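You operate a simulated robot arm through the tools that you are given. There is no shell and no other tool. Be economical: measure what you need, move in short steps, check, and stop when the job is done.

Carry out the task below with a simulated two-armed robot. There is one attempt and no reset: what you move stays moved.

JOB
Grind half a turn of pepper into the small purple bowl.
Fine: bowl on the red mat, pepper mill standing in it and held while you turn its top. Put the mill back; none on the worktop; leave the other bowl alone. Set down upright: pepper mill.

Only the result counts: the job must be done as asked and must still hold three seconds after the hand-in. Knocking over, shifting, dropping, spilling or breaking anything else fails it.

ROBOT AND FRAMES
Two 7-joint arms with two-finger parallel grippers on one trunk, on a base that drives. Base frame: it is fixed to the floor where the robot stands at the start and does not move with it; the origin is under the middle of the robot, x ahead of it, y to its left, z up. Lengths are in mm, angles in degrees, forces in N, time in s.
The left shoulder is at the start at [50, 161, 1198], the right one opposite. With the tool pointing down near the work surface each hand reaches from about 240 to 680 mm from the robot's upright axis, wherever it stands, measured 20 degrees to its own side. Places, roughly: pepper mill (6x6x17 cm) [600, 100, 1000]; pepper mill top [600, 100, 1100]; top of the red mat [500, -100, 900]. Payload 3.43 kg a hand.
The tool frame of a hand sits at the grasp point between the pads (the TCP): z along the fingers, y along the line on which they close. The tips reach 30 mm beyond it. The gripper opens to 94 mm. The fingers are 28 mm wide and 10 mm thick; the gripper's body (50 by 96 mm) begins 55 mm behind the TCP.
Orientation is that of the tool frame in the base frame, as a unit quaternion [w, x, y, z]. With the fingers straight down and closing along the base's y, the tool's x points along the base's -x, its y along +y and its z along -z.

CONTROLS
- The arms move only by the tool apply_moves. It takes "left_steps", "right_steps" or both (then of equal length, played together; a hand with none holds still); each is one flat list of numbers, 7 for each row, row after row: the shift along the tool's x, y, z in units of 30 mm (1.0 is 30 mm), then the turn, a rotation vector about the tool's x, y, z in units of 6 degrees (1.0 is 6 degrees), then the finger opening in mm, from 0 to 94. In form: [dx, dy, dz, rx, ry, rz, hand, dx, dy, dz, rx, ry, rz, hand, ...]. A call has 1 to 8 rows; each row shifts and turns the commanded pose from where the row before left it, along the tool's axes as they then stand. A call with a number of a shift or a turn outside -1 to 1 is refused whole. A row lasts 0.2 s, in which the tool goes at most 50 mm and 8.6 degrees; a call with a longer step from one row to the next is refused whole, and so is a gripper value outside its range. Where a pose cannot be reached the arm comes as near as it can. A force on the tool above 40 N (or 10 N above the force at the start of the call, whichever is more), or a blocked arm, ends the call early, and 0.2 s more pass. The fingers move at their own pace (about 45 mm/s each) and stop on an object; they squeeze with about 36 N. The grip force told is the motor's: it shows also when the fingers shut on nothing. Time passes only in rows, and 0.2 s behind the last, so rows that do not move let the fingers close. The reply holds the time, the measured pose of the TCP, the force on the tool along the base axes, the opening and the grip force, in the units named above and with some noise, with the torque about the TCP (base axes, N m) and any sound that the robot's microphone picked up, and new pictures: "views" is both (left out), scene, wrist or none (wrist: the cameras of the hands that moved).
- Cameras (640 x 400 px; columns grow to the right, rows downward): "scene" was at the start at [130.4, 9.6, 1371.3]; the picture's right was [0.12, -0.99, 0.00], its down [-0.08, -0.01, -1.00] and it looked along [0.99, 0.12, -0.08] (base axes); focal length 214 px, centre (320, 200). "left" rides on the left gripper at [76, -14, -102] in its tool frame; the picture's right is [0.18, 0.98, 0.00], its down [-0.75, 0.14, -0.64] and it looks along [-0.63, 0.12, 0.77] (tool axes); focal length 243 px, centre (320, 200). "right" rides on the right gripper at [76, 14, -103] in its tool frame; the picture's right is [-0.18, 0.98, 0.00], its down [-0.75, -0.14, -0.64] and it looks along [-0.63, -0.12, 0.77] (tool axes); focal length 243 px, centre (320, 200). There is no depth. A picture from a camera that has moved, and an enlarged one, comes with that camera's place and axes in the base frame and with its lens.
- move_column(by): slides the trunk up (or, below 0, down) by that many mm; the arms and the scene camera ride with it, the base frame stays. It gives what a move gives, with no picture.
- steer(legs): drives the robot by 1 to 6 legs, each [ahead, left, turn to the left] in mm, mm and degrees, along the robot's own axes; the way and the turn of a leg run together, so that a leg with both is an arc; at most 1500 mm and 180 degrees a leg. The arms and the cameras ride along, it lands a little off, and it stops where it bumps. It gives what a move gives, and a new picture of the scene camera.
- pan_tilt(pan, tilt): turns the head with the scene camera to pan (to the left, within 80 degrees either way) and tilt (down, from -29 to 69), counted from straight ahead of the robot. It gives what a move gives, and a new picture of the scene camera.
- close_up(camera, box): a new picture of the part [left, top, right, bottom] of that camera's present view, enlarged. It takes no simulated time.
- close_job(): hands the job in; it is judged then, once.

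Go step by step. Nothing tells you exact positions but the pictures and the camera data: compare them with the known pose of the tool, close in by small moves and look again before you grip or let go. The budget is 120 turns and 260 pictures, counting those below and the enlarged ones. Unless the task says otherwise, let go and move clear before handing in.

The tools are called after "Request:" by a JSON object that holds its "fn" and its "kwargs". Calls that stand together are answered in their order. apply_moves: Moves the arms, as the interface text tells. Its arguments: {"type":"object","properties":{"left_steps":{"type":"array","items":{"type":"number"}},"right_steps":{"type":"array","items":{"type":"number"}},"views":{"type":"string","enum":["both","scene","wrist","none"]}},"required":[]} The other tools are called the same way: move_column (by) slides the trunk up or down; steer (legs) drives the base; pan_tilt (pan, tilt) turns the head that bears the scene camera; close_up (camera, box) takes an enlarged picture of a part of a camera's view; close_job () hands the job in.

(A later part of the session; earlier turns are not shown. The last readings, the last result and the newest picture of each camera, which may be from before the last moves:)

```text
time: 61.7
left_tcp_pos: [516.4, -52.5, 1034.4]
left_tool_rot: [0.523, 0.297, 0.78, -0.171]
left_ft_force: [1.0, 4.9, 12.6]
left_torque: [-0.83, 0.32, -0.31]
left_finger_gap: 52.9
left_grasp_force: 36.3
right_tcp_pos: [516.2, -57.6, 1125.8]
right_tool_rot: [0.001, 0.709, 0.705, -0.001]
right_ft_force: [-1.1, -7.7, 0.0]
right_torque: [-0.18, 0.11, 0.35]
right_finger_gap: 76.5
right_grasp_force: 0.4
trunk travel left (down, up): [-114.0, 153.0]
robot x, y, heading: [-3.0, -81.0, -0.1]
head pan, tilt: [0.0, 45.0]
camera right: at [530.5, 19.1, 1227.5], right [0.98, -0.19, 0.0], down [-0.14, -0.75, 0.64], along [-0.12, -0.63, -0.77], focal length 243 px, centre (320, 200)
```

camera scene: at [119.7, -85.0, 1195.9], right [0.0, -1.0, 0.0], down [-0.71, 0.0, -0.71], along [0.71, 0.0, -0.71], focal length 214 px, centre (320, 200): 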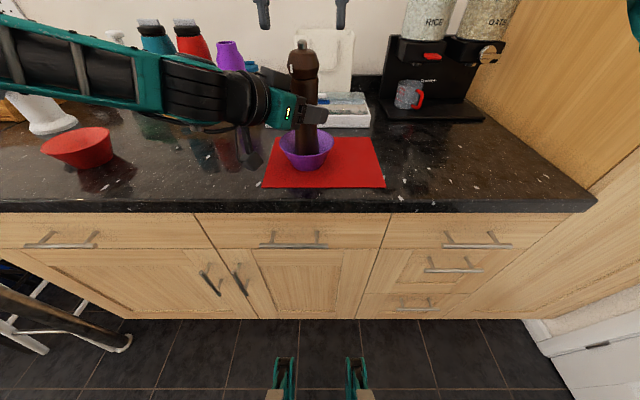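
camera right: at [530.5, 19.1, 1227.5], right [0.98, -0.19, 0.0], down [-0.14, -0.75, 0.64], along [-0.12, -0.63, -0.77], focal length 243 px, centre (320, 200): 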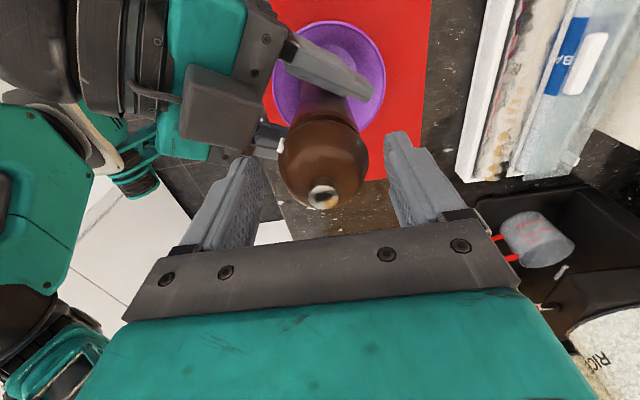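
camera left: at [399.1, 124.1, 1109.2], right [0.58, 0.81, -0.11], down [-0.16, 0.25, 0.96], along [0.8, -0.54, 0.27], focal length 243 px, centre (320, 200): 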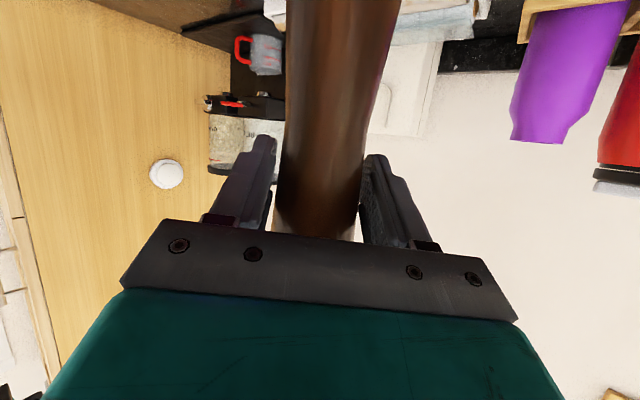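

The range reaches −90, with a light touch on the left hand at the very end, so I'll use 0→−60° strokes, three of them. Rotating back to 0.

Request:
{"fn": "apply_moves", "kwargs": {"right_steps": [0, 0, 0, 0, 0, -1, 70, 0, 0, 0, 0, 0, -1, 70, 0, 0, 0, 0, 0, -1, 70, 0, 0, 0, 0, 0, -1, 70, 0, 0, 0, 0, 0, -1, 70, 0, 0, 0, 0, 0, -1, 70, 0, 0, 0, 0, 0, -1, 70, 0, 0, 0, 0, 0, -1, 70], "views": "none"}}

Request:
{"fn": "apply_moves", "kwargs": {"right_steps": [0, 0, 0, 0, 0, -1, 70, 0, 0, 0, 0, 0, -1, 70, 0, 0, 0, 0, 0, -1, 70, 0, 0, 0, 0, 0, -1, 70, 0, 0, 0, 0, 0, -1, 70, 0, 0, 0, 0, 0, -1, 70, 0, 0, 0, 0, 0, -1, 70, 0, 0, 0, 0, 0, 0, 70], "views": "wrist"}}

Request:
{"fn": "close_up", "kwargs": {"camera": "scene", "box": [260, 20, 350, 110]}}

```text
time: 63.5
left_tcp_pos: [516.0, -53.2, 1033.7]
left_tool_rot: [0.524, 0.297, 0.78, -0.171]
left_ft_force: [1.3, -0.2, 10.8]
left_torque: [-0.13, 0.14, -0.02]
left_finger_gap: 53.1
left_grasp_force: 35.7
right_tcp_pos: [516.1, -57.3, 1125.6]
right_tool_rot: [0.0, 0.359, 0.933, 0.0]
right_ft_force: [0.4, -0.4, -0.2]
right_torque: [0.0, 0.02, 0.01]
right_finger_gap: 69.9
right_grasp_force: 0.0
trunk travel left (down, up): [-114.0, 153.0]
robot x, y, heading: [-0.1, -82.9, -0.0]
head pan, tilt: [0.0, 45.0]
```

```text
time: 65.3
left_tcp_pos: [517.0, -52.2, 1034.4]
left_tool_rot: [0.524, 0.297, 0.78, -0.17]
left_ft_force: [0.6, -0.5, 9.5]
left_torque: [-0.14, 0.2, 0.0]
left_finger_gap: 52.9
left_grasp_force: 35.9
right_tcp_pos: [517.4, -56.4, 1125.0]
right_tool_rot: [-0.001, 0.001, 1.0, 0.001]
right_ft_force: [0.4, -0.2, 1.1]
right_torque: [-0.03, 0.0, 0.0]
right_finger_gap: 69.9
right_grasp_force: 0.1
trunk travel left (down, up): [-114.0, 153.0]
robot x, y, heading: [-0.2, -80.2, 0.2]
head pan, tilt: [0.0, 45.0]
camera right: at [439.9, -41.9, 1227.0], right [0.18, 0.98, 0.0], down [0.75, -0.14, 0.64], along [0.63, -0.12, -0.77], focal length 243 px, centre (320, 200)
```

right: 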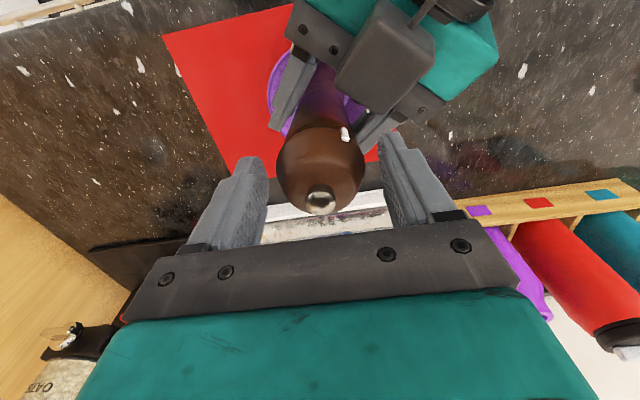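

```text
4.44 times, centred on (305, 65) of scene
camera zoom: at [120.1, -85.1, 1195.9], right [0.0, -1.0, 0.0], down [-0.71, 0.0, -0.71], along [0.71, 0.0, -0.71], focal length 953 px, centre (387, 800)
```

zoom: 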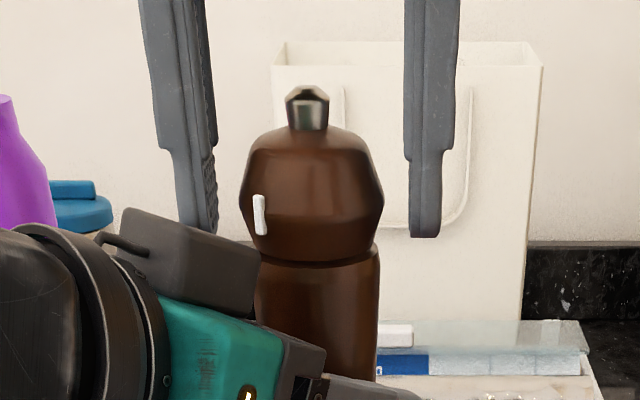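

Tick now at azimuth ≈138°. I close on the head.

Request:
{"fn": "apply_moves", "kwargs": {"right_steps": [0, 0, 0, 0, 0, 0, 56, 0, 0, 0, 0, 0, 0, 40, 0, 0, 0, 0, 0, 0, 20, 0, 0, 0, 0, 0, 0, 0, 0, 0, 0, 0, 0, 0, 0], "views": "wrist"}}

Request:
{"fn": "close_up", "kwargs": {"camera": "scene", "box": [240, 10, 370, 160]}}

```text
time: 66.5
left_tcp_pos: [516.6, -53.1, 1035.1]
left_tool_rot: [0.524, 0.297, 0.779, -0.171]
left_ft_force: [-1.0, 0.4, 7.8]
left_torque: [-0.15, 0.11, 0.01]
left_finger_gap: 52.8
left_grasp_force: 36.1
right_tcp_pos: [517.2, -55.0, 1124.2]
right_tool_rot: [-0.001, 0.002, 1.0, 0.001]
right_ft_force: [-0.5, -1.0, 1.0]
right_torque: [-0.04, 0.11, 0.0]
right_finger_gap: 51.8
right_grasp_force: 36.5
trunk travel left (down, up): [-114.0, 153.0]
robot x, y, heading: [0.7, -82.1, -0.1]
head pan, tilt: [0.0, 45.0]
camera right: at [440.0, -41.7, 1227.0], right [0.19, 0.98, 0.0], down [0.75, -0.14, 0.64], along [0.63, -0.12, -0.77], focal length 243 px, centre (320, 200)
```

right: 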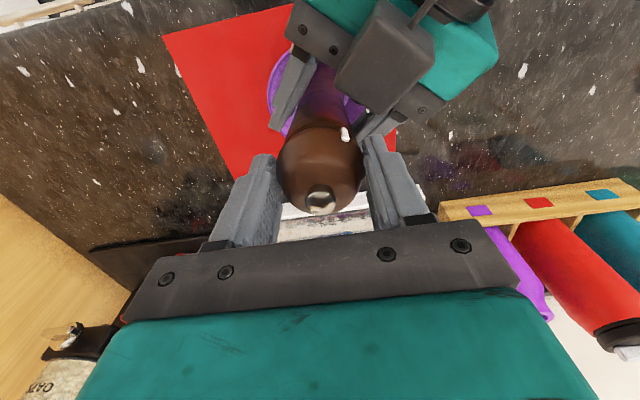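

```text
2.67 times, centred on (305, 85) of scene
camera zoom: at [120.1, -85.1, 1195.8], right [0.0, -1.0, 0.0], down [-0.71, 0.0, -0.71], along [0.71, 0.0, -0.71], focal length 572 px, centre (360, 507)
```

zoom: 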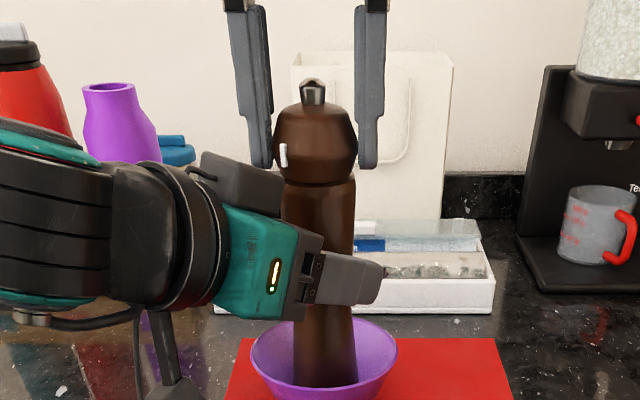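

Head gripped cleanly (only small forces). I turn 30° clockwise and check that the tick follows.

Request:
{"fn": "apply_moves", "kwargs": {"right_steps": [0, 0, 0, 0, 0, 1, 0, 0, 0, 0, 0, 0, 1, 0, 0, 0, 0, 0, 0, 1, 0, 0, 0, 0, 0, 0, 1, 0, 0, 0, 0, 0, 0, 1, 0], "views": "wrist"}}

Request:
{"fn": "close_up", "kwargs": {"camera": "scene", "box": [240, 10, 370, 160]}}

```text
time: 67.7
left_tcp_pos: [515.3, -52.7, 1035.6]
left_tool_rot: [0.524, 0.298, 0.779, -0.172]
left_ft_force: [-2.3, -2.4, 7.4]
left_torque: [0.03, -0.29, -0.05]
left_finger_gap: 53.0
left_grasp_force: 36.1
right_tcp_pos: [517.1, -56.1, 1124.2]
right_tool_rot: [-0.001, 0.26, 0.966, 0.001]
right_ft_force: [4.4, 5.9, 0.5]
right_torque: [0.54, -0.03, 0.02]
right_finger_gap: 51.7
right_grasp_force: 36.1
trunk travel left (down, up): [-114.0, 153.0]
robot x, y, heading: [-1.2, -84.8, -0.0]
head pan, tilt: [0.0, 45.0]
camera right: at [457.5, -5.0, 1227.1], right [0.65, 0.76, 0.0], down [0.58, -0.5, 0.64], along [0.48, -0.42, -0.77], focal length 243 px, centre (320, 200)
```

right: 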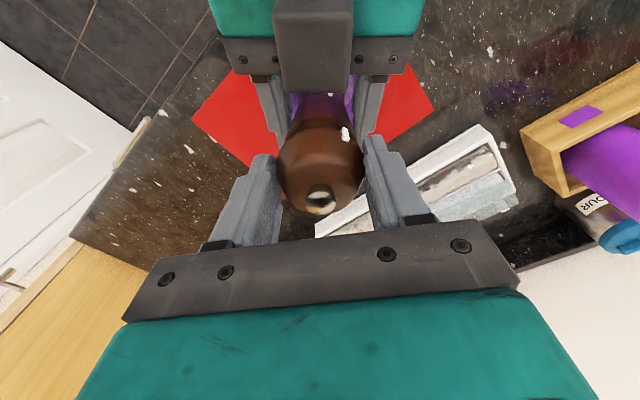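

```text
2.67 times, centred on (305, 85) of scene
camera zoom: at [120.2, -84.9, 1195.8], right [0.0, -1.0, 0.0], down [-0.71, 0.0, -0.71], along [0.71, 0.0, -0.71], focal length 572 px, centre (360, 507)
```

zoom: 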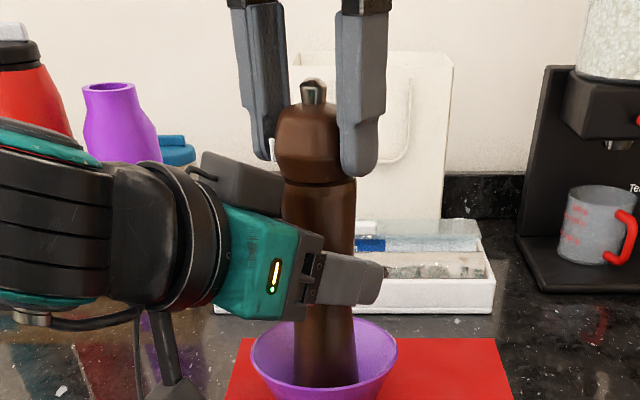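

The tick turns with the gripper, with low torque. I continue to 90°.

Request:
{"fn": "apply_moves", "kwargs": {"right_steps": [0, 0, 0, 0, 0, 1, 0, 0, 0, 0, 0, 0, 1, 0, 0, 0, 0, 0, 0, 1, 0, 0, 0, 0, 0, 0, 1, 0, 0, 0, 0, 0, 0, 1, 0], "views": "none"}}

Request:
{"fn": "apply_moves", "kwargs": {"right_steps": [0, 0, 0, 0, 0, 1, 0, 0, 0, 0, 0, 0, 1, 0, 0, 0, 0, 0, 0, 1, 0, 0, 0, 0, 0, 0, 1, 0, 0, 0, 0, 0, 0, 1, 0, 0, 0, 0, 0, 0, 0, 0], "views": "both"}}

```text
time: 68.9
left_tcp_pos: [516.0, -55.0, 1034.7]
left_tool_rot: [0.524, 0.298, 0.779, -0.172]
left_ft_force: [-9.9, -5.4, 7.0]
left_torque: [-0.03, -0.51, -0.12]
left_finger_gap: 52.7
left_grasp_force: 35.7
right_tcp_pos: [516.8, -56.8, 1124.6]
right_tool_rot: [-0.001, 0.502, 0.865, 0.0]
right_ft_force: [9.4, 8.1, 1.3]
right_torque: [0.75, -0.11, 0.05]
right_finger_gap: 51.8
right_grasp_force: 35.8
trunk travel left (down, up): [-114.0, 153.0]
robot x, y, heading: [1.1, -84.2, -0.2]
head pan, tilt: [0.0, 45.0]
```

```text
time: 70.3
left_tcp_pos: [514.4, -54.5, 1034.4]
left_tool_rot: [0.523, 0.298, 0.78, -0.172]
left_ft_force: [-19.4, -4.7, 8.5]
left_torque: [-0.05, -0.24, -0.1]
left_finger_gap: 52.7
left_grasp_force: 35.9
right_tcp_pos: [516.9, -56.3, 1124.4]
right_tool_rot: [0.0, 0.709, 0.705, 0.003]
right_ft_force: [15.7, 4.3, 0.1]
right_torque: [0.39, -0.68, 0.03]
right_finger_gap: 51.4
right_grasp_force: 36.1
trunk travel left (down, up): [-114.0, 153.0]
robot x, y, heading: [3.2, -81.3, 0.0]
head pan, tilt: [0.0, 45.0]
camera scene: at [119.9, -85.1, 1195.9], right [0.0, -1.0, 0.0], down [-0.71, 0.0, -0.71], along [0.71, 0.0, -0.71], focal length 214 px, centre (320, 200)
camera right: at [530.8, 20.0, 1227.3], right [0.98, -0.19, 0.0], down [-0.15, -0.75, 0.64], along [-0.12, -0.63, -0.77], focal length 243 px, centre (320, 200)
```

scene: 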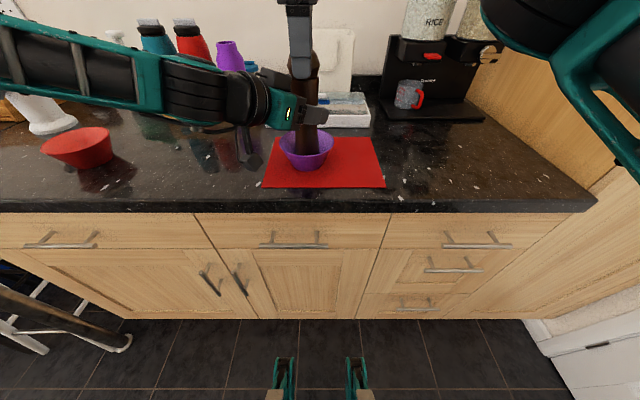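
right: 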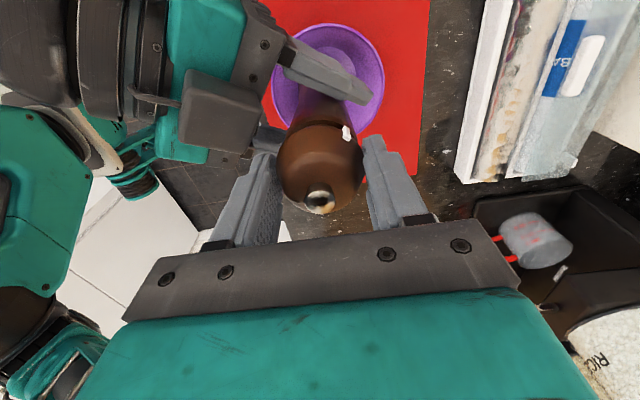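

90° done, tick still in place relative to the hand. I release slightly and rotate back.

Request:
{"fn": "apply_moves", "kwargs": {"right_steps": [0, 0, 0, 0, 0, 0, 62, 0, 0, 0, 0, 0, 0, 62, 0, 0, 0, 0, 0, -1, 62, 0, 0, 0, 0, 0, -1, 62, 0, 0, 0, 0, 0, -1, 63, 0, 0, 0, 0, 0, -1, 63, 0, 0, 0, 0, 0, -1, 63], "views": "wrist"}}

Request:
{"fn": "apply_moves", "kwargs": {"right_steps": [0, 0, 0, 0, 0, -1, 63, 0, 0, 0, 0, 0, -1, 63, 0, 0, 0, 0, 0, -1, 63, 0, 0, 0, 0, 0, -1, 63, 0, 0, 0, 0, 0, -1, 63], "views": "none"}}

Request:
{"fn": "apply_moves", "kwargs": {"right_steps": [0, 0, 0, 0, 0, -1, 63, 0, 0, 0, 0, 0, -1, 63, 0, 0, 0, 0, 0, -1, 63, 0, 0, 0, 0, 0, -1, 63, 0, 0, 0, 0, 0, -1, 63, 0, 0, 0, 0, 0, 0, 63], "views": "wrist"}}

```text
time: 71.9
left_tcp_pos: [516.9, -51.9, 1035.1]
left_tool_rot: [0.524, 0.298, 0.78, -0.171]
left_ft_force: [3.4, 3.1, 6.7]
left_torque: [0.19, -0.14, 0.04]
left_finger_gap: 52.9
left_grasp_force: 36.2
right_tcp_pos: [517.3, -55.9, 1124.6]
right_tool_rot: [-0.001, 0.5, 0.866, 0.0]
right_ft_force: [0.2, 0.5, -1.0]
right_torque: [0.0, 0.01, -0.01]
right_finger_gap: 63.1
right_grasp_force: 0.2
trunk travel left (down, up): [-114.0, 153.0]
robot x, y, heading: [2.9, -83.3, -0.1]
head pan, tilt: [0.0, 45.0]
camera right: at [490.4, 17.8, 1227.3], right [0.94, 0.33, 0.0], down [0.26, -0.72, 0.64], along [0.21, -0.6, -0.77], focal length 243 px, centre (320, 200)
```

right: 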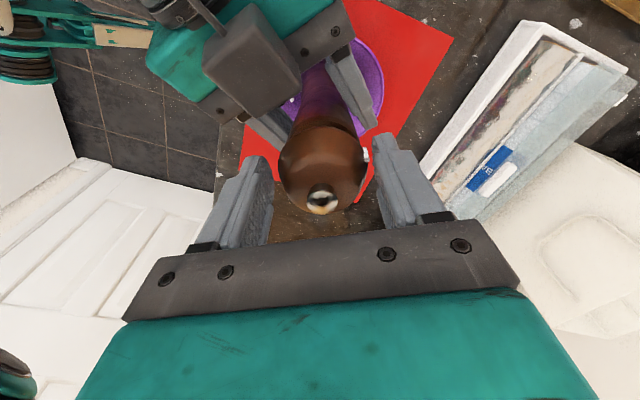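

```text
time: 73.1
left_tcp_pos: [515.6, -53.1, 1035.5]
left_tool_rot: [0.524, 0.297, 0.78, -0.172]
left_ft_force: [1.7, 0.8, 7.1]
left_torque: [-0.03, 0.01, 0.0]
left_finger_gap: 52.9
left_grasp_force: 36.1
right_tcp_pos: [516.1, -56.3, 1123.8]
right_tool_rot: [-0.001, 0.259, 0.966, 0.002]
right_ft_force: [-0.7, 0.5, 0.0]
right_torque: [0.01, -0.02, 0.0]
right_finger_gap: 63.0
right_grasp_force: 0.2
trunk travel left (down, up): [-114.0, 153.0]
robot x, y, heading: [-1.8, -84.5, -0.1]
head pan, tilt: [0.0, 45.0]
```

```text
time: 74.5
left_tcp_pos: [516.8, -51.8, 1034.1]
left_tool_rot: [0.523, 0.298, 0.78, -0.172]
left_ft_force: [0.5, -0.2, 7.1]
left_torque: [-0.17, 0.12, -0.01]
left_finger_gap: 52.7
left_grasp_force: 35.5
right_tcp_pos: [517.4, -56.0, 1125.5]
right_tool_rot: [-0.001, 0.0, 1.0, 0.001]
right_ft_force: [-0.3, 0.5, 0.4]
right_torque: [-0.02, -0.03, -0.01]
right_finger_gap: 62.9
right_grasp_force: 0.1
trunk travel left (down, up): [-114.0, 153.0]
robot x, y, heading: [-0.8, -86.0, -0.0]
head pan, tilt: [0.0, 45.0]
camera right: at [440.2, -41.9, 1227.9], right [0.18, 0.98, 0.0], down [0.75, -0.14, 0.64], along [0.63, -0.12, -0.77], focal length 243 px, centre (320, 200)
```

right: 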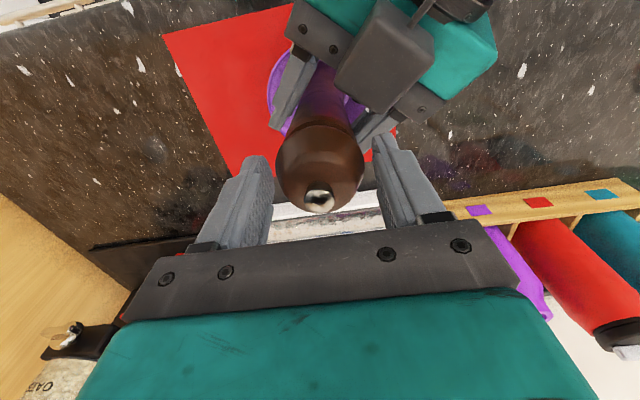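

The top stayed where it was left (tick now hidden on the far side). Second stroke: close and turn another 90°.

Request:
{"fn": "apply_moves", "kwargs": {"right_steps": [0, 0, 0, 0, 0, 0, 40, 0, 0, 0, 0, 0, 0, 20, 0, 0, 0, 0, 0, 0, 0, 0, 0, 0, 0, 0, 0, 0], "views": "none"}}

Request:
{"fn": "apply_moves", "kwargs": {"right_steps": [0, 0, 0, 0, 0, 1, 0, 0, 0, 0, 0, 0, 1, 0, 0, 0, 0, 0, 0, 1, 0, 0, 0, 0, 0, 0, 1, 0, 0, 0, 0, 0, 0, 1, 0, 0, 0, 0, 0, 0, 1, 0, 0, 0, 0, 0, 0, 1, 0, 0, 0, 0, 0, 0, 1, 0], "views": "none"}}

Request:
{"fn": "apply_moves", "kwargs": {"right_steps": [0, 0, 0, 0, 0, 1, 0, 0, 0, 0, 0, 0, 1, 0, 0, 0, 0, 0, 0, 1, 0, 0, 0, 0, 0, 0, 1, 0, 0, 0, 0, 0, 0, 1, 0, 0, 0, 0, 0, 0, 1, 0, 0, 0, 0, 0, 0, 1, 0, 0, 0, 0, 0, 0, 0, 0], "views": "both"}}

```text
time: 75.5
left_tcp_pos: [516.1, -53.8, 1034.7]
left_tool_rot: [0.523, 0.297, 0.78, -0.171]
left_ft_force: [-1.3, 2.4, 6.1]
left_torque: [-0.3, 0.01, 0.04]
left_finger_gap: 53.1
left_grasp_force: 36.3
right_tcp_pos: [517.4, -57.0, 1125.8]
right_tool_rot: [0.0, 0.001, 1.0, 0.001]
right_ft_force: [1.1, -2.0, -0.2]
right_torque: [-0.01, 0.13, -0.03]
right_finger_gap: 51.2
right_grasp_force: 35.7
trunk travel left (down, up): [-114.0, 153.0]
robot x, y, heading: [-0.9, -82.8, 0.2]
head pan, tilt: [0.0, 45.0]
```

```text
time: 77.3
left_tcp_pos: [514.8, -52.8, 1033.2]
left_tool_rot: [0.524, 0.297, 0.78, -0.171]
left_ft_force: [-5.5, 3.2, 2.7]
left_torque: [-0.34, -0.18, -0.14]
left_finger_gap: 52.9
left_grasp_force: 36.2
right_tcp_pos: [517.2, -55.9, 1123.5]
right_tool_rot: [0.0, 0.409, 0.913, 0.001]
right_ft_force: [7.6, 2.3, 10.3]
right_torque: [1.09, -0.49, 0.03]
right_finger_gap: 51.2
right_grasp_force: 36.3
trunk travel left (down, up): [-114.0, 153.0]
robot x, y, heading: [-0.3, -88.2, 0.2]
head pan, tilt: [0.0, 45.0]
```

```text
time: 79.1
left_tcp_pos: [514.2, -53.8, 1033.0]
left_tool_rot: [0.524, 0.298, 0.779, -0.172]
left_ft_force: [-10.1, -0.9, 3.2]
left_torque: [0.1, 0.17, -0.14]
left_finger_gap: 52.8
left_grasp_force: 35.5
right_tcp_pos: [517.2, -55.9, 1124.0]
right_tool_rot: [-0.001, 0.709, 0.706, 0.0]
right_ft_force: [9.9, 4.2, 6.4]
right_torque: [0.7, -0.94, 0.03]
right_finger_gap: 51.7
right_grasp_force: 36.0
trunk travel left (down, up): [-114.0, 153.0]
robot x, y, heading: [-0.5, -81.6, 0.2]
head pan, tilt: [0.0, 45.0]
camera scene: at [120.1, -84.8, 1195.8], right [0.0, -1.0, 0.0], down [-0.71, 0.0, -0.71], along [0.71, 0.0, -0.71], focal length 214 px, centre (320, 200)
camera right: at [530.9, 20.7, 1227.6], right [0.98, -0.19, 0.0], down [-0.14, -0.75, 0.64], along [-0.12, -0.63, -0.77], focal length 243 px, centre (320, 200)
```

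scene: 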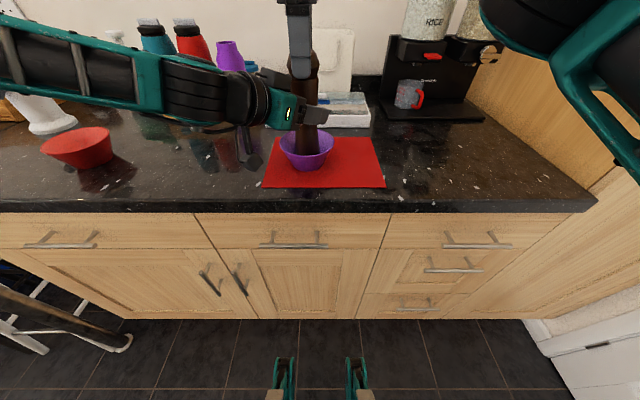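
right: 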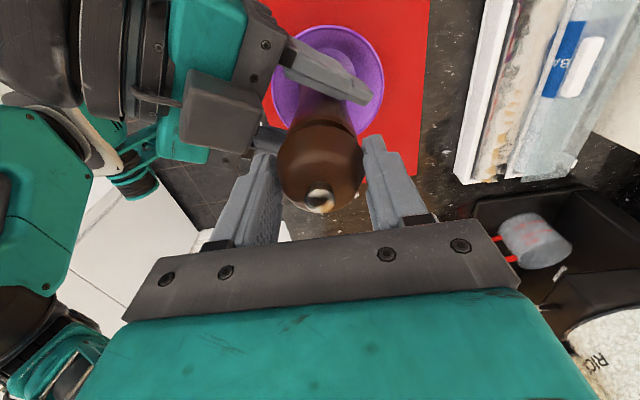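

Half a turn done. I open, rotate back around the head with clearance, and look at the tick on the way.

Request:
{"fn": "apply_moves", "kwargs": {"right_steps": [0, 0, 0, 0, 0, 0, 62, 0, 0, 0, 0, 0, 0, 62, 0, 0, 0, 0, 0, -1, 62, 0, 0, 0, 0, 0, -1, 62, 0, 0, 0, 0, 0, -1, 63, 0, 0, 0, 0, 0, -1, 64, 0, 0, 0, 0, 0, -1, 66, 0, 0, 0, 0, 0, -1, 68], "views": "none"}}

Request:
{"fn": "apply_moves", "kwargs": {"right_steps": [0, 0, 0, 0, 0, -1, 72, 0, 0, 0, 0, 0, -1, 72, 0, 0, 0, 0, 0, -1, 72, 0, 0, 0, 0, 0, -1, 72, 0, 0, 0, 0, 0, -1, 72, 0, 0, 0, 0, 0, -1, 72, 0, 0, 0, 0, 0, -1, 74, 0, 0, 0, 0, 0, -1, 74], "views": "none"}}

Request:
{"fn": "apply_moves", "kwargs": {"right_steps": [0, 0, 0, 0, 0, -1, 76, 0, 0, -0.5, 0, 0, 0, 76, 0, 0, -0.7, 0, 0, 0, 80, 0, 0, -0.7, 0, 0, 0, 80, 0, 0, 0, 0, 0, 0, 80], "views": "both"}}

```text
time: 80.9
left_tcp_pos: [516.4, -52.6, 1034.7]
left_tool_rot: [0.524, 0.298, 0.779, -0.172]
left_ft_force: [1.3, 1.4, 4.0]
left_torque: [0.09, -0.05, -0.02]
left_finger_gap: 53.0
left_grasp_force: 35.7
right_tcp_pos: [517.6, -56.6, 1124.3]
right_tool_rot: [-0.001, 0.454, 0.891, 0.0]
right_ft_force: [0.0, -0.1, 1.2]
right_torque: [-0.01, -0.01, 0.02]
right_finger_gap: 68.0
right_grasp_force: 0.0
trunk travel left (down, up): [-114.0, 153.0]
robot x, y, heading: [-0.2, -86.1, -0.3]
head pan, tilt: [0.0, 45.0]
```

```text
time: 82.7
left_tcp_pos: [517.3, -53.0, 1033.7]
left_tool_rot: [0.524, 0.297, 0.78, -0.171]
left_ft_force: [1.5, -0.1, 3.7]
left_torque: [-0.07, 0.06, -0.02]
left_finger_gap: 52.9
left_grasp_force: 36.0
right_tcp_pos: [516.5, -55.7, 1124.2]
right_tool_rot: [-0.001, 0.052, 0.999, 0.0]
right_ft_force: [-0.6, 0.1, -0.3]
right_torque: [-0.04, -0.03, -0.01]
right_finger_gap: 74.0
right_grasp_force: 0.0
trunk travel left (down, up): [-114.0, 153.0]
robot x, y, heading: [1.7, -81.5, -0.1]
head pan, tilt: [0.0, 45.0]
```

```text
time: 83.9
left_tcp_pos: [515.6, -52.1, 1034.6]
left_tool_rot: [0.524, 0.297, 0.78, -0.171]
left_ft_force: [0.4, 0.5, 4.0]
left_torque: [0.02, 0.14, -0.03]
left_finger_gap: 53.2
left_grasp_force: 36.2
right_tcp_pos: [517.1, -59.8, 1172.8]
right_tool_rot: [-0.001, 0.001, 1.0, 0.0]
right_ft_force: [-0.6, 0.2, -0.7]
right_torque: [-0.02, 0.02, 0.03]
right_finger_gap: 80.0
right_grasp_force: 0.1
right hand out of reach, approached as far as the arm can: row 4
trunk travel left (down, up): [-114.0, 153.0]
robot x, y, heading: [0.1, -84.5, -0.0]
head pan, tilt: [0.0, 45.0]
camera scene: at [120.4, -85.0, 1195.8], right [0.0, -1.0, 0.0], down [-0.71, 0.0, -0.71], along [0.71, 0.0, -0.71], focal length 214 px, centre (320, 200)
camera right: at [440.1, -44.8, 1276.4], right [0.19, 0.98, 0.0], down [0.75, -0.14, 0.64], along [0.63, -0.12, -0.77], focal length 243 px, centre (320, 200)
```

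scene: 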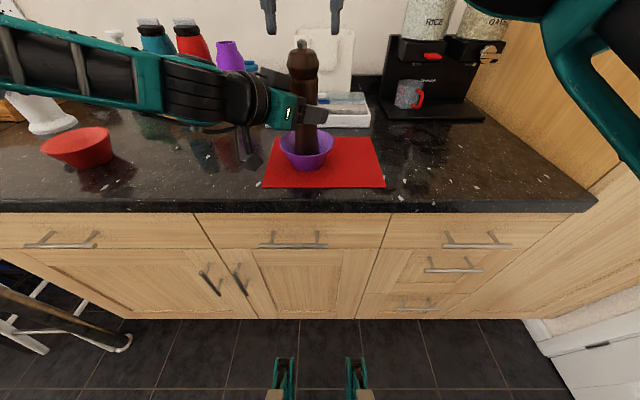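
right: 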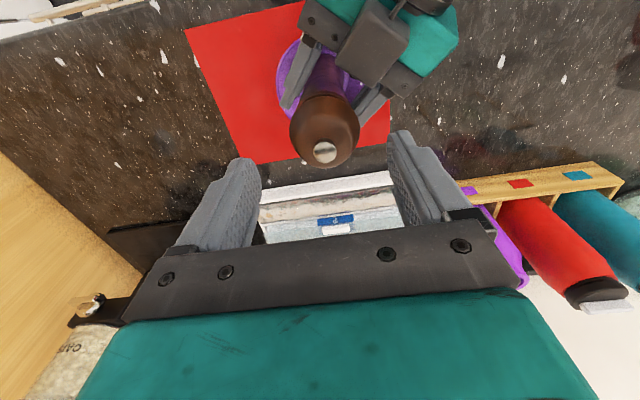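

The tick has gone to the far side, as expected for half a turn. I move the right hand clear.

Request:
{"fn": "apply_moves", "kwargs": {"right_steps": [0.3, -0.1, -0.4, 0, 0, 0, 80, 0.6, -0.3, -0.6, 0, 0, 0, 80, 0.8, -0.8, -0.4, 0, 0, 0, 80, 0.8, -0.9, -0.3, 0, 0, 0, 80, 0.8, -0.9, -0.3, 0, 0, 0, 80, 0.8, -0.9, -0.3, 0, 0, 0, 80, 0.8, -0.9, 0, 0, 0, 0, 80, 0, -0.9, 0, 0, 0, 0, 80], "views": "scene"}}

Request:
{"fn": "close_up", "kwargs": {"camera": "scene", "box": [250, 30, 390, 190]}}

```text
time: 85.7
left_tcp_pos: [516.3, -52.5, 1033.8]
left_tool_rot: [0.524, 0.297, 0.78, -0.171]
left_ft_force: [0.6, -1.3, 2.9]
left_torque: [-0.1, 0.11, 0.05]
left_finger_gap: 52.9
left_grasp_force: 36.4
right_tcp_pos: [368.3, -231.9, 1242.2]
right_tool_rot: [-0.001, 0.002, 1.0, 0.001]
right_ft_force: [-0.2, 0.5, 0.0]
right_torque: [-0.04, -0.02, 0.0]
right_finger_gap: 80.1
right_grasp_force: 0.0
trunk travel left (down, up): [-114.0, 153.0]
robot x, y, heading: [-0.7, -84.9, -0.1]
head pan, tilt: [0.0, 45.0]
camera scene: at [120.5, -85.2, 1195.8], right [0.0, -1.0, 0.0], down [-0.71, 0.0, -0.71], along [0.71, 0.0, -0.71], focal length 214 px, centre (320, 200)
```

scene: 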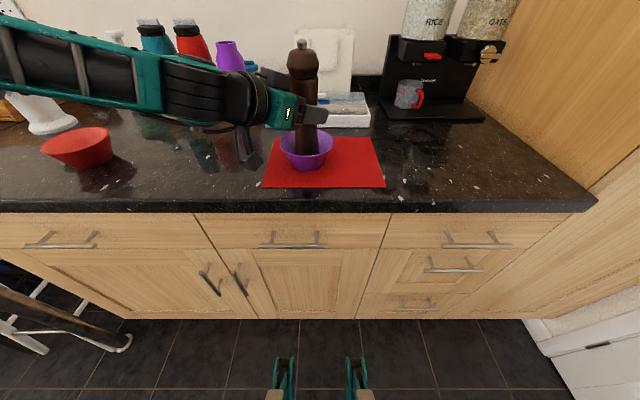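

```text
2.50 times, centred on (320, 110) of scene
camera zoom: at [120.5, -85.2, 1195.8], right [0.0, -1.0, 0.0], down [-0.71, 0.0, -0.71], along [0.71, 0.0, -0.71], focal length 536 px, centre (320, 425)
```

zoom: 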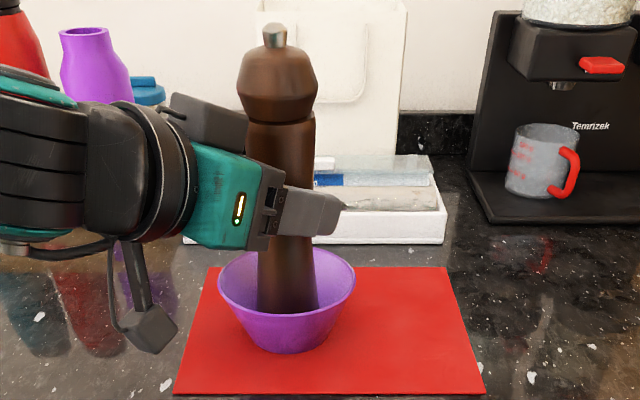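

The mill stands vertically in the bowl. I lift it straight up with the column, in two steps.

Request:
{"fn": "move_column", "kwargs": {"by": 15}}

Request:
{"fn": "move_column", "kwargs": {"by": 95}}

Request:
{"fn": "close_up", "kwargs": {"camera": "scene", "box": [230, 20, 390, 220]}}

```text
time: 86.4
left_tcp_pos: [516.8, -51.7, 1048.2]
left_tool_rot: [0.523, 0.298, 0.78, -0.172]
left_ft_force: [0.2, -0.4, -1.9]
left_torque: [-0.01, 0.01, 0.03]
left_finger_gap: 52.6
left_grasp_force: 36.2
right_tcp_pos: [368.6, -232.5, 1256.4]
right_tool_rot: [-0.001, 0.001, 1.0, 0.0]
right_ft_force: [0.8, -0.4, 0.2]
right_torque: [0.02, 0.04, -0.02]
right_finger_gap: 80.3
right_grasp_force: 0.1
trunk travel left (down, up): [-128.0, 138.0]
robot x, y, heading: [0.9, -85.0, -0.0]
head pan, tilt: [0.0, 45.0]
```

```text
time: 87.7
left_tcp_pos: [517.5, -52.5, 1143.1]
left_tool_rot: [0.524, 0.297, 0.78, -0.172]
left_ft_force: [0.0, 0.0, -2.4]
left_torque: [0.05, -0.03, -0.01]
left_finger_gap: 52.6
left_grasp_force: 35.6
right_tcp_pos: [368.5, -232.6, 1350.8]
right_tool_rot: [-0.001, 0.002, 1.0, 0.001]
right_ft_force: [-0.5, 0.3, 0.7]
right_torque: [0.0, 0.0, -0.02]
right_finger_gap: 80.0
right_grasp_force: 0.1
trunk travel left (down, up): [-224.0, 43.0]
robot x, y, heading: [-0.7, -85.5, -0.3]
head pan, tilt: [0.0, 45.0]
```

```text
2.00 times, centred on (310, 120) of scene
camera zoom: at [121.1, -85.1, 1305.7], right [0.0, -1.0, 0.0], down [-0.71, 0.0, -0.71], along [0.71, 0.0, -0.71], focal length 429 px, centre (340, 360)
```

zoom: 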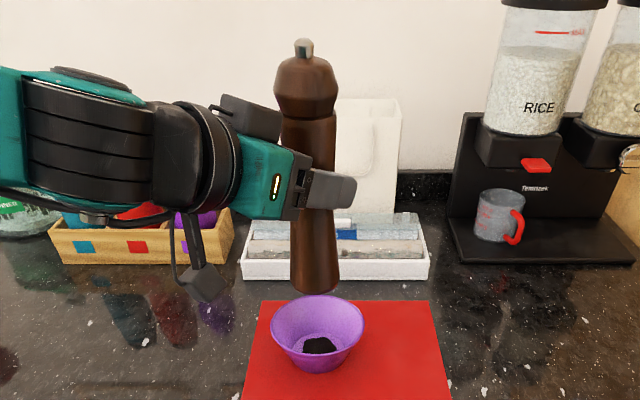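

Pepper is visible in the bowl, none on the mat or worktop. Now back: drive the base left and retrace the arm's way.

Request:
{"fn": "steer", "kwargs": {"legs": [[0, 41, 0]]}}

Request:
{"fn": "apply_moves", "kwargs": {"left_steps": [0.37, 0.68, -0.82, 0, 0, 0, 0, 0.37, 0.68, -0.82, 0, 0, 0, 0, 0, 0, 0, 0, 0, 0, 0], "views": "none"}}

Request:
{"fn": "apply_moves", "kwargs": {"left_steps": [0, 0, 0, -0.87, 0.04, -0.387, 0, 0, 0, 0, -0.87, 0.04, -0.387, 0, 0, 0, 0, -0.87, 0.04, -0.387, 0, 0, 0, 0, -0.87, 0.04, -0.387, 0, 0, 0, 0, -0.87, 0.04, -0.387, 0, 0, 0, 0, -0.87, 0.04, -0.387, 0, 0, 0, 0, -0.87, 0.04, -0.387, 0], "views": "both"}}

```text
time: 88.7
left_tcp_pos: [516.6, -10.0, 1145.0]
left_tool_rot: [0.523, 0.298, 0.78, -0.172]
left_ft_force: [0.1, -0.4, -2.8]
left_torque: [0.02, 0.02, 0.02]
left_finger_gap: 52.8
left_grasp_force: 36.0
right_tcp_pos: [368.5, -189.9, 1351.9]
right_tool_rot: [-0.001, 0.002, 1.0, 0.0]
right_ft_force: [-0.4, -0.3, 0.5]
right_torque: [0.01, -0.01, 0.0]
right_finger_gap: 80.2
right_grasp_force: 0.0
trunk travel left (down, up): [-224.0, 43.0]
robot x, y, heading: [3.3, -38.9, -0.1]
head pan, tilt: [0.0, 45.0]
camera scene: at [120.9, -43.2, 1305.7], right [0.0, -1.0, 0.0], down [-0.71, 0.0, -0.71], along [0.71, 0.0, -0.71], focal length 214 px, centre (320, 200)
```

scene: 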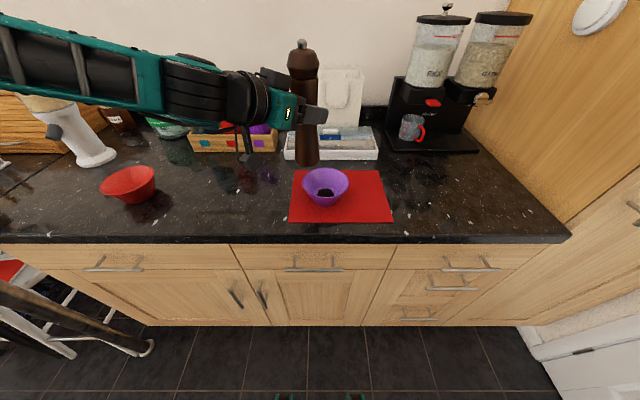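

```text
time: 89.5
left_tcp_pos: [500.8, 53.8, 1144.8]
left_tool_rot: [0.522, 0.299, 0.78, -0.172]
left_ft_force: [0.3, -0.5, -2.8]
left_torque: [0.08, 0.01, 0.03]
left_finger_gap: 52.8
left_grasp_force: 35.7
right_tcp_pos: [368.3, -191.6, 1351.5]
right_tool_rot: [-0.001, 0.0, 1.0, 0.0]
right_ft_force: [-0.1, -0.3, 0.4]
right_torque: [-0.02, -0.02, 0.0]
right_finger_gap: 80.2
right_grasp_force: 0.0
trunk travel left (down, up): [-224.0, 43.0]
robot x, y, heading: [1.5, -42.1, -0.3]
head pan, tilt: [0.0, 45.0]
```

```text
time: 91.1
left_tcp_pos: [502.2, 55.7, 1144.9]
left_tool_rot: [0.55, 0.01, 0.835, 0.014]
left_ft_force: [0.1, 0.6, -1.9]
left_torque: [-0.01, 0.01, 0.01]
left_finger_gap: 52.8
left_grasp_force: 36.1
right_tcp_pos: [368.1, -191.1, 1350.9]
right_tool_rot: [-0.001, 0.001, 1.0, 0.0]
right_ft_force: [-1.0, 0.5, 0.3]
right_torque: [0.03, 0.03, 0.03]
right_finger_gap: 80.0
right_grasp_force: 0.1
trunk travel left (down, up): [-224.0, 43.0]
robot x, y, heading: [-3.5, -39.6, 0.1]
head pan, tilt: [0.0, 45.0]
camera scene: at [121.3, -43.5, 1305.7], right [0.0, -1.0, 0.0], down [-0.71, 0.0, -0.71], along [0.71, 0.0, -0.71], focal length 214 px, centre (320, 200)
camera left: at [377.1, 42.0, 1116.3], right [-0.07, 0.99, -0.13], down [-0.29, 0.11, 0.95], along [0.95, 0.11, 0.28], focal length 243 px, centre (320, 200)
```

scene: 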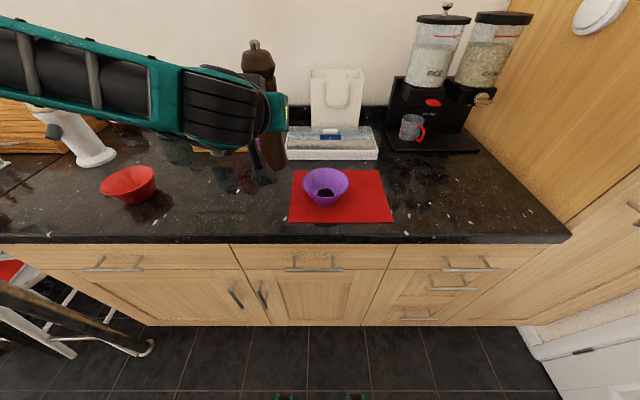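
left: 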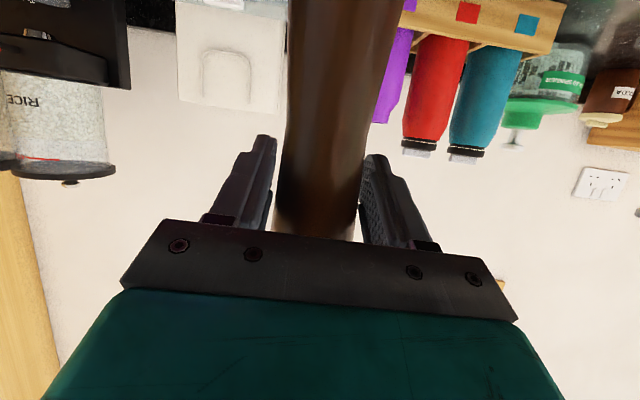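

Upright within a degree. Now to above the original place.

Request:
{"fn": "apply_moves", "kwargs": {"left_steps": [-0.32, 0.66, 0.72, 0, 0, 0, 0, -0.32, 0.66, 0.72, 0, 0, 0, 0, -0.32, 0.66, 0.72, 0, 0, 0, 0, -0.32, 0.66, 0.72, 0, 0, 0, 0, 0, 0, 0, 0, 0, 0, 0], "views": "none"}}

Request:
{"fn": "close_up", "kwargs": {"camera": "scene", "box": [170, 20, 330, 220]}}

```text
time: 92.3
left_tcp_pos: [594.9, 134.6, 1149.3]
left_tool_rot: [0.55, 0.011, 0.835, 0.013]
left_ft_force: [0.0, -0.3, -1.9]
left_torque: [-0.02, 0.03, 0.03]
left_finger_gap: 52.7
left_grasp_force: 36.0
right_tcp_pos: [369.1, -189.6, 1352.6]
right_tool_rot: [0.0, 0.001, 1.0, 0.001]
right_ft_force: [0.2, 0.0, -0.4]
right_torque: [0.0, -0.03, 0.01]
right_finger_gap: 79.9
right_grasp_force: 0.0
trunk travel left (down, up): [-224.0, 43.0]
robot x, y, heading: [-0.4, -44.5, 0.1]
head pan, tilt: [0.0, 45.0]
```

```text
2.00 times, centred on (250, 120) of scene
camera zoom: at [120.8, -43.7, 1305.8], right [0.0, -1.0, 0.0], down [-0.71, 0.0, -0.71], along [0.71, 0.0, -0.71], focal length 429 px, centre (460, 360)
```

zoom: 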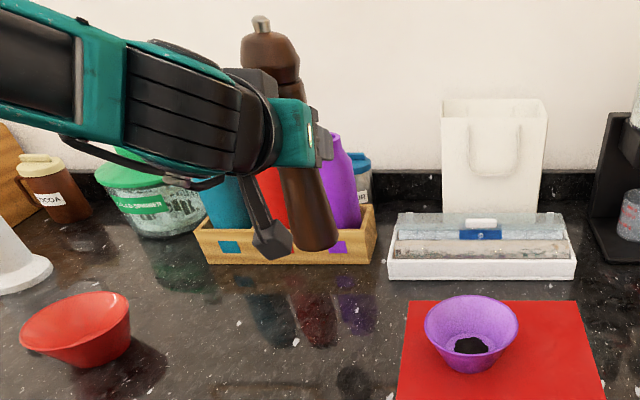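

About 4 mm too far left and ~1° rolled; small correction, then lower with the column.

Request:
{"fn": "apply_moves", "kwargs": {"left_steps": [0, -0.13, 0, 0.07, 0, -0.155, 0, 0, 0, 0, 0, 0, 0, 0], "views": "none"}}

Request:
{"fn": "move_column", "kwargs": {"by": -105}}

Request:
{"fn": "close_up", "kwargs": {"camera": "scene", "box": [170, 20, 330, 220]}}

```text
time: 92.9
left_tcp_pos: [595.3, 130.0, 1148.1]
left_tool_rot: [0.55, 0.005, 0.835, 0.007]
left_ft_force: [-0.7, 0.4, -2.1]
left_torque: [0.04, -0.02, 0.04]
left_finger_gap: 52.8
left_grasp_force: 36.3
right_tcp_pos: [368.4, -189.8, 1352.5]
right_tool_rot: [-0.001, 0.001, 1.0, 0.001]
right_ft_force: [0.1, -0.3, 0.4]
right_torque: [-0.01, 0.02, -0.03]
right_finger_gap: 80.0
right_grasp_force: 0.1
trunk travel left (down, up): [-224.0, 43.0]
robot x, y, heading: [-2.2, -43.1, 0.0]
head pan, tilt: [0.0, 45.0]
```

```text
time: 94.3
left_tcp_pos: [596.0, 130.2, 1043.3]
left_tool_rot: [0.55, 0.007, 0.835, 0.005]
left_ft_force: [0.0, 0.9, -3.0]
left_torque: [0.0, 0.02, -0.02]
left_finger_gap: 52.6
left_grasp_force: 36.2
right_tcp_pos: [368.4, -189.8, 1247.3]
right_tool_rot: [-0.001, 0.001, 1.0, 0.001]
right_ft_force: [-0.7, -0.6, 0.1]
right_torque: [0.0, -0.01, 0.02]
right_finger_gap: 79.9
right_grasp_force: 0.0
trunk travel left (down, up): [-119.0, 148.0]
robot x, y, heading: [-2.6, -44.3, -0.2]
head pan, tilt: [0.0, 45.0]
```

```text
2.00 times, centred on (250, 120) of scene
camera zoom: at [120.7, -43.6, 1200.8], right [0.0, -1.0, 0.0], down [-0.71, 0.0, -0.71], along [0.71, 0.0, -0.71], focal length 429 px, centre (460, 360)
```

zoom: 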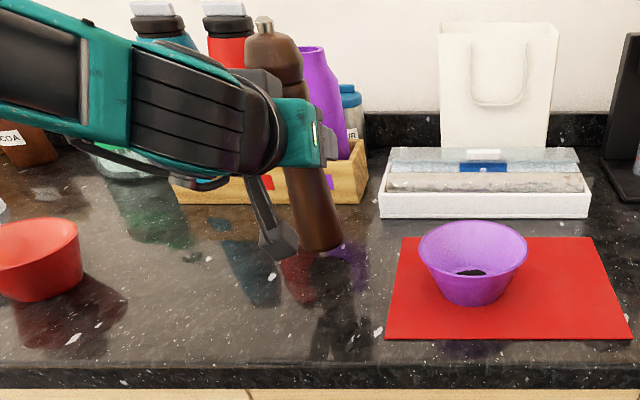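

Upright. I lower the last ≈14 mm gently.

Request:
{"fn": "move_column", "kwargs": {"by": -9}}

Request:
{"fn": "move_column", "kwargs": {"by": -3}}

```text
time: 94.8
left_tcp_pos: [594.8, 129.5, 1034.4]
left_tool_rot: [0.55, 0.006, 0.835, 0.005]
left_ft_force: [0.2, -0.5, -2.2]
left_torque: [0.0, -0.01, -0.03]
left_finger_gap: 52.9
left_grasp_force: 36.4
right_tcp_pos: [369.0, -189.5, 1237.7]
right_tool_rot: [0.0, 0.001, 1.0, 0.002]
right_ft_force: [0.3, -0.3, 0.8]
right_torque: [0.01, 0.02, -0.02]
right_finger_gap: 80.2
right_grasp_force: 0.0
trunk travel left (down, up): [-110.0, 157.0]
robot x, y, heading: [3.2, -41.5, 0.1]
head pan, tilt: [0.0, 45.0]
```

```text
time: 95.4
left_tcp_pos: [595.3, 130.4, 1030.5]
left_tool_rot: [0.55, 0.005, 0.835, 0.006]
left_ft_force: [0.3, -0.2, -3.0]
left_torque: [0.01, 0.01, -0.01]
left_finger_gap: 53.0
left_grasp_force: 36.0
right_tcp_pos: [367.8, -189.5, 1233.5]
right_tool_rot: [-0.001, 0.0, 1.0, 0.0]
right_ft_force: [-0.2, -0.1, -0.4]
right_torque: [-0.01, 0.03, -0.02]
right_finger_gap: 80.0
right_grasp_force: 0.0
trunk travel left (down, up): [-107.0, 160.0]
robot x, y, heading: [-0.7, -46.0, -0.2]
head pan, tilt: [0.0, 45.0]
```

Request:
{"fn": "move_column", "kwargs": {"by": -2}}

```text
time: 95.9
left_tcp_pos: [595.2, 129.8, 1029.4]
left_tool_rot: [0.55, 0.005, 0.835, 0.007]
left_ft_force: [-0.5, -0.4, -2.6]
left_torque: [0.02, 0.0, 0.01]
left_finger_gap: 52.7
left_grasp_force: 35.7
right_tcp_pos: [368.1, -189.5, 1232.1]
right_tool_rot: [-0.001, 0.001, 1.0, 0.001]
right_ft_force: [-1.3, -0.9, -0.4]
right_torque: [0.02, 0.0, 0.0]
right_finger_gap: 79.9
right_grasp_force: 0.0
trunk travel left (down, up): [-105.0, 162.0]
robot x, y, heading: [0.2, -38.8, 0.2]
head pan, tilt: [0.0, 45.0]
```

Request:
{"fn": "move_column", "kwargs": {"by": -2}}

```text
time: 96.4
left_tcp_pos: [595.5, 129.3, 1026.7]
left_tool_rot: [0.55, 0.005, 0.835, 0.007]
left_ft_force: [0.3, 0.5, -2.9]
left_torque: [0.03, 0.02, 0.02]
left_finger_gap: 52.7
left_grasp_force: 35.8
right_tcp_pos: [368.1, -190.0, 1229.6]
right_tool_rot: [-0.001, 0.001, 1.0, 0.001]
right_ft_force: [0.0, -0.6, -0.4]
right_torque: [0.0, 0.03, 0.02]
right_finger_gap: 80.3
right_grasp_force: 0.1
trunk travel left (down, up): [-103.0, 164.0]
robot x, y, heading: [-0.9, -43.6, -0.1]
head pan, tilt: [0.0, 45.0]
```

Request:
{"fn": "move_column", "kwargs": {"by": -2}}

Request:
{"fn": "close_up", "kwargs": {"camera": "scene", "box": [200, 60, 300, 180]}}

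```text
time: 96.9
left_tcp_pos: [594.8, 130.1, 1024.9]
left_tool_rot: [0.549, 0.006, 0.836, 0.005]
left_ft_force: [0.2, -0.3, -2.1]
left_torque: [0.02, 0.01, 0.01]
left_finger_gap: 52.8
left_grasp_force: 36.0
right_tcp_pos: [367.5, -189.5, 1227.9]
right_tool_rot: [-0.001, 0.001, 1.0, 0.001]
right_ft_force: [0.4, 0.0, -0.4]
right_torque: [-0.01, 0.01, -0.04]
right_finger_gap: 80.3
right_grasp_force: 0.1
trunk travel left (down, up): [-100.0, 166.0]
robot x, y, heading: [2.5, -43.5, -0.0]
head pan, tilt: [0.0, 45.0]
```

```text
3.33 times, centred on (250, 120) of scene
camera zoom: at [120.8, -43.6, 1182.7], right [0.0, -1.0, 0.0], down [-0.71, 0.0, -0.71], along [0.71, 0.0, -0.71], focal length 715 px, centre (553, 467)
```

zoom: 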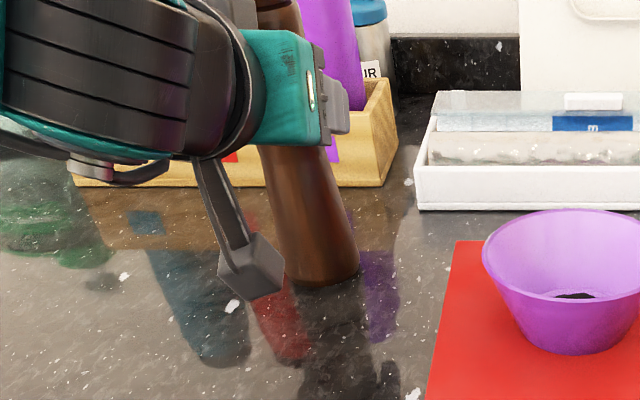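

Almost down (it slipped slightly in the grip while in the bowl). More small steps.

Request:
{"fn": "move_column", "kwargs": {"by": -1.5}}

Request:
{"fn": "move_column", "kwargs": {"by": -1.5}}

```text
time: 97.4
left_tcp_pos: [594.2, 129.5, 1025.5]
left_tool_rot: [0.552, 0.005, 0.834, 0.007]
left_ft_force: [-1.1, 0.1, 3.5]
left_torque: [0.12, 0.2, -0.03]
left_finger_gap: 53.0
left_grasp_force: 36.4
right_tcp_pos: [366.5, -190.1, 1227.5]
right_tool_rot: [-0.001, 0.0, 1.0, 0.001]
right_ft_force: [-0.2, 0.4, 0.3]
right_torque: [-0.01, -0.02, 0.0]
right_finger_gap: 80.0
right_grasp_force: 0.0
trunk travel left (down, up): [-99.0, 168.0]
robot x, y, heading: [-0.6, -42.2, -0.2]
head pan, tilt: [0.0, 45.0]
```

```text
time: 98.0
left_tcp_pos: [594.1, 129.8, 1025.6]
left_tool_rot: [0.552, 0.006, 0.834, 0.007]
left_ft_force: [0.8, 0.8, 12.9]
left_torque: [0.21, 0.24, 0.01]
left_finger_gap: 52.7
left_grasp_force: 35.8
right_tcp_pos: [365.7, -190.5, 1227.3]
right_tool_rot: [0.0, 0.001, 1.0, 0.001]
right_ft_force: [-0.5, 0.0, -0.3]
right_torque: [0.0, -0.02, -0.01]
right_finger_gap: 80.1
right_grasp_force: 0.0
trunk travel left (down, up): [-98.0, 169.0]
robot x, y, heading: [3.0, -42.6, -0.1]
head pan, tilt: [0.0, 45.0]
```

Standing with ~15 N. I open slowly and look.

Request:
{"fn": "apply_moves", "kwargs": {"left_steps": [0, 0, 0, 0, 0, 0, 56, 0, 0, 0, 0, 0, 0, 62, 0, 0, 0, 0, 0, 0, 72, 0, 0, 0, 0, 0, 0, 84, 0, 0, 0, 0, 0, 0, 90], "views": "wrist"}}

Request:
{"fn": "close_up", "kwargs": {"camera": "scene", "box": [180, 20, 300, 180]}}

```text
time: 99.2
left_tcp_pos: [594.9, 129.1, 1022.3]
left_tool_rot: [0.55, 0.005, 0.835, 0.007]
left_ft_force: [-0.2, 0.1, 0.0]
left_torque: [0.01, -0.02, 0.02]
left_finger_gap: 90.0
left_grasp_force: 0.2
right_tcp_pos: [367.9, -189.2, 1225.5]
right_tool_rot: [-0.001, 0.001, 1.0, 0.001]
right_ft_force: [-0.7, -1.2, -0.2]
right_torque: [0.02, 0.03, 0.01]
right_finger_gap: 80.0
right_grasp_force: 0.0
trunk travel left (down, up): [-98.0, 169.0]
robot x, y, heading: [-0.3, -42.0, -0.2]
head pan, tilt: [0.0, 45.0]
camera left: at [470.3, 116.6, 993.7], right [-0.07, 0.99, -0.15], down [-0.29, 0.13, 0.95], along [0.95, 0.11, 0.28], focal length 243 px, centre (320, 200)
```

left: 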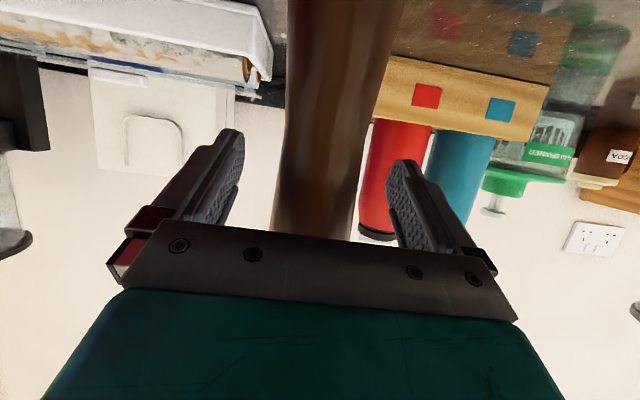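

```text
2.50 times, centred on (240, 100) of scene
camera zoom: at [120.7, -43.6, 1179.8], right [0.0, -1.0, 0.0], down [-0.71, 0.0, -0.71], along [0.71, 0.0, -0.71], focal length 536 px, centre (520, 450)
```

zoom: 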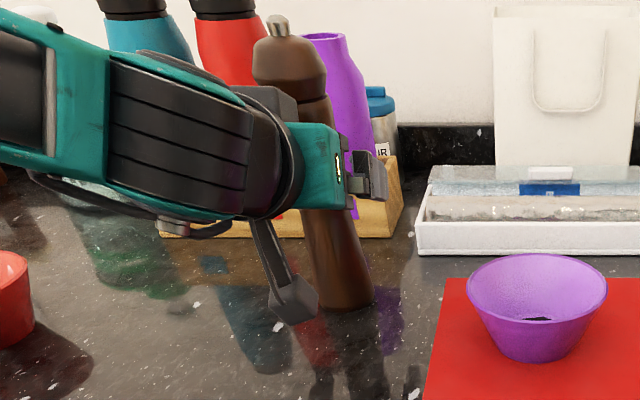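

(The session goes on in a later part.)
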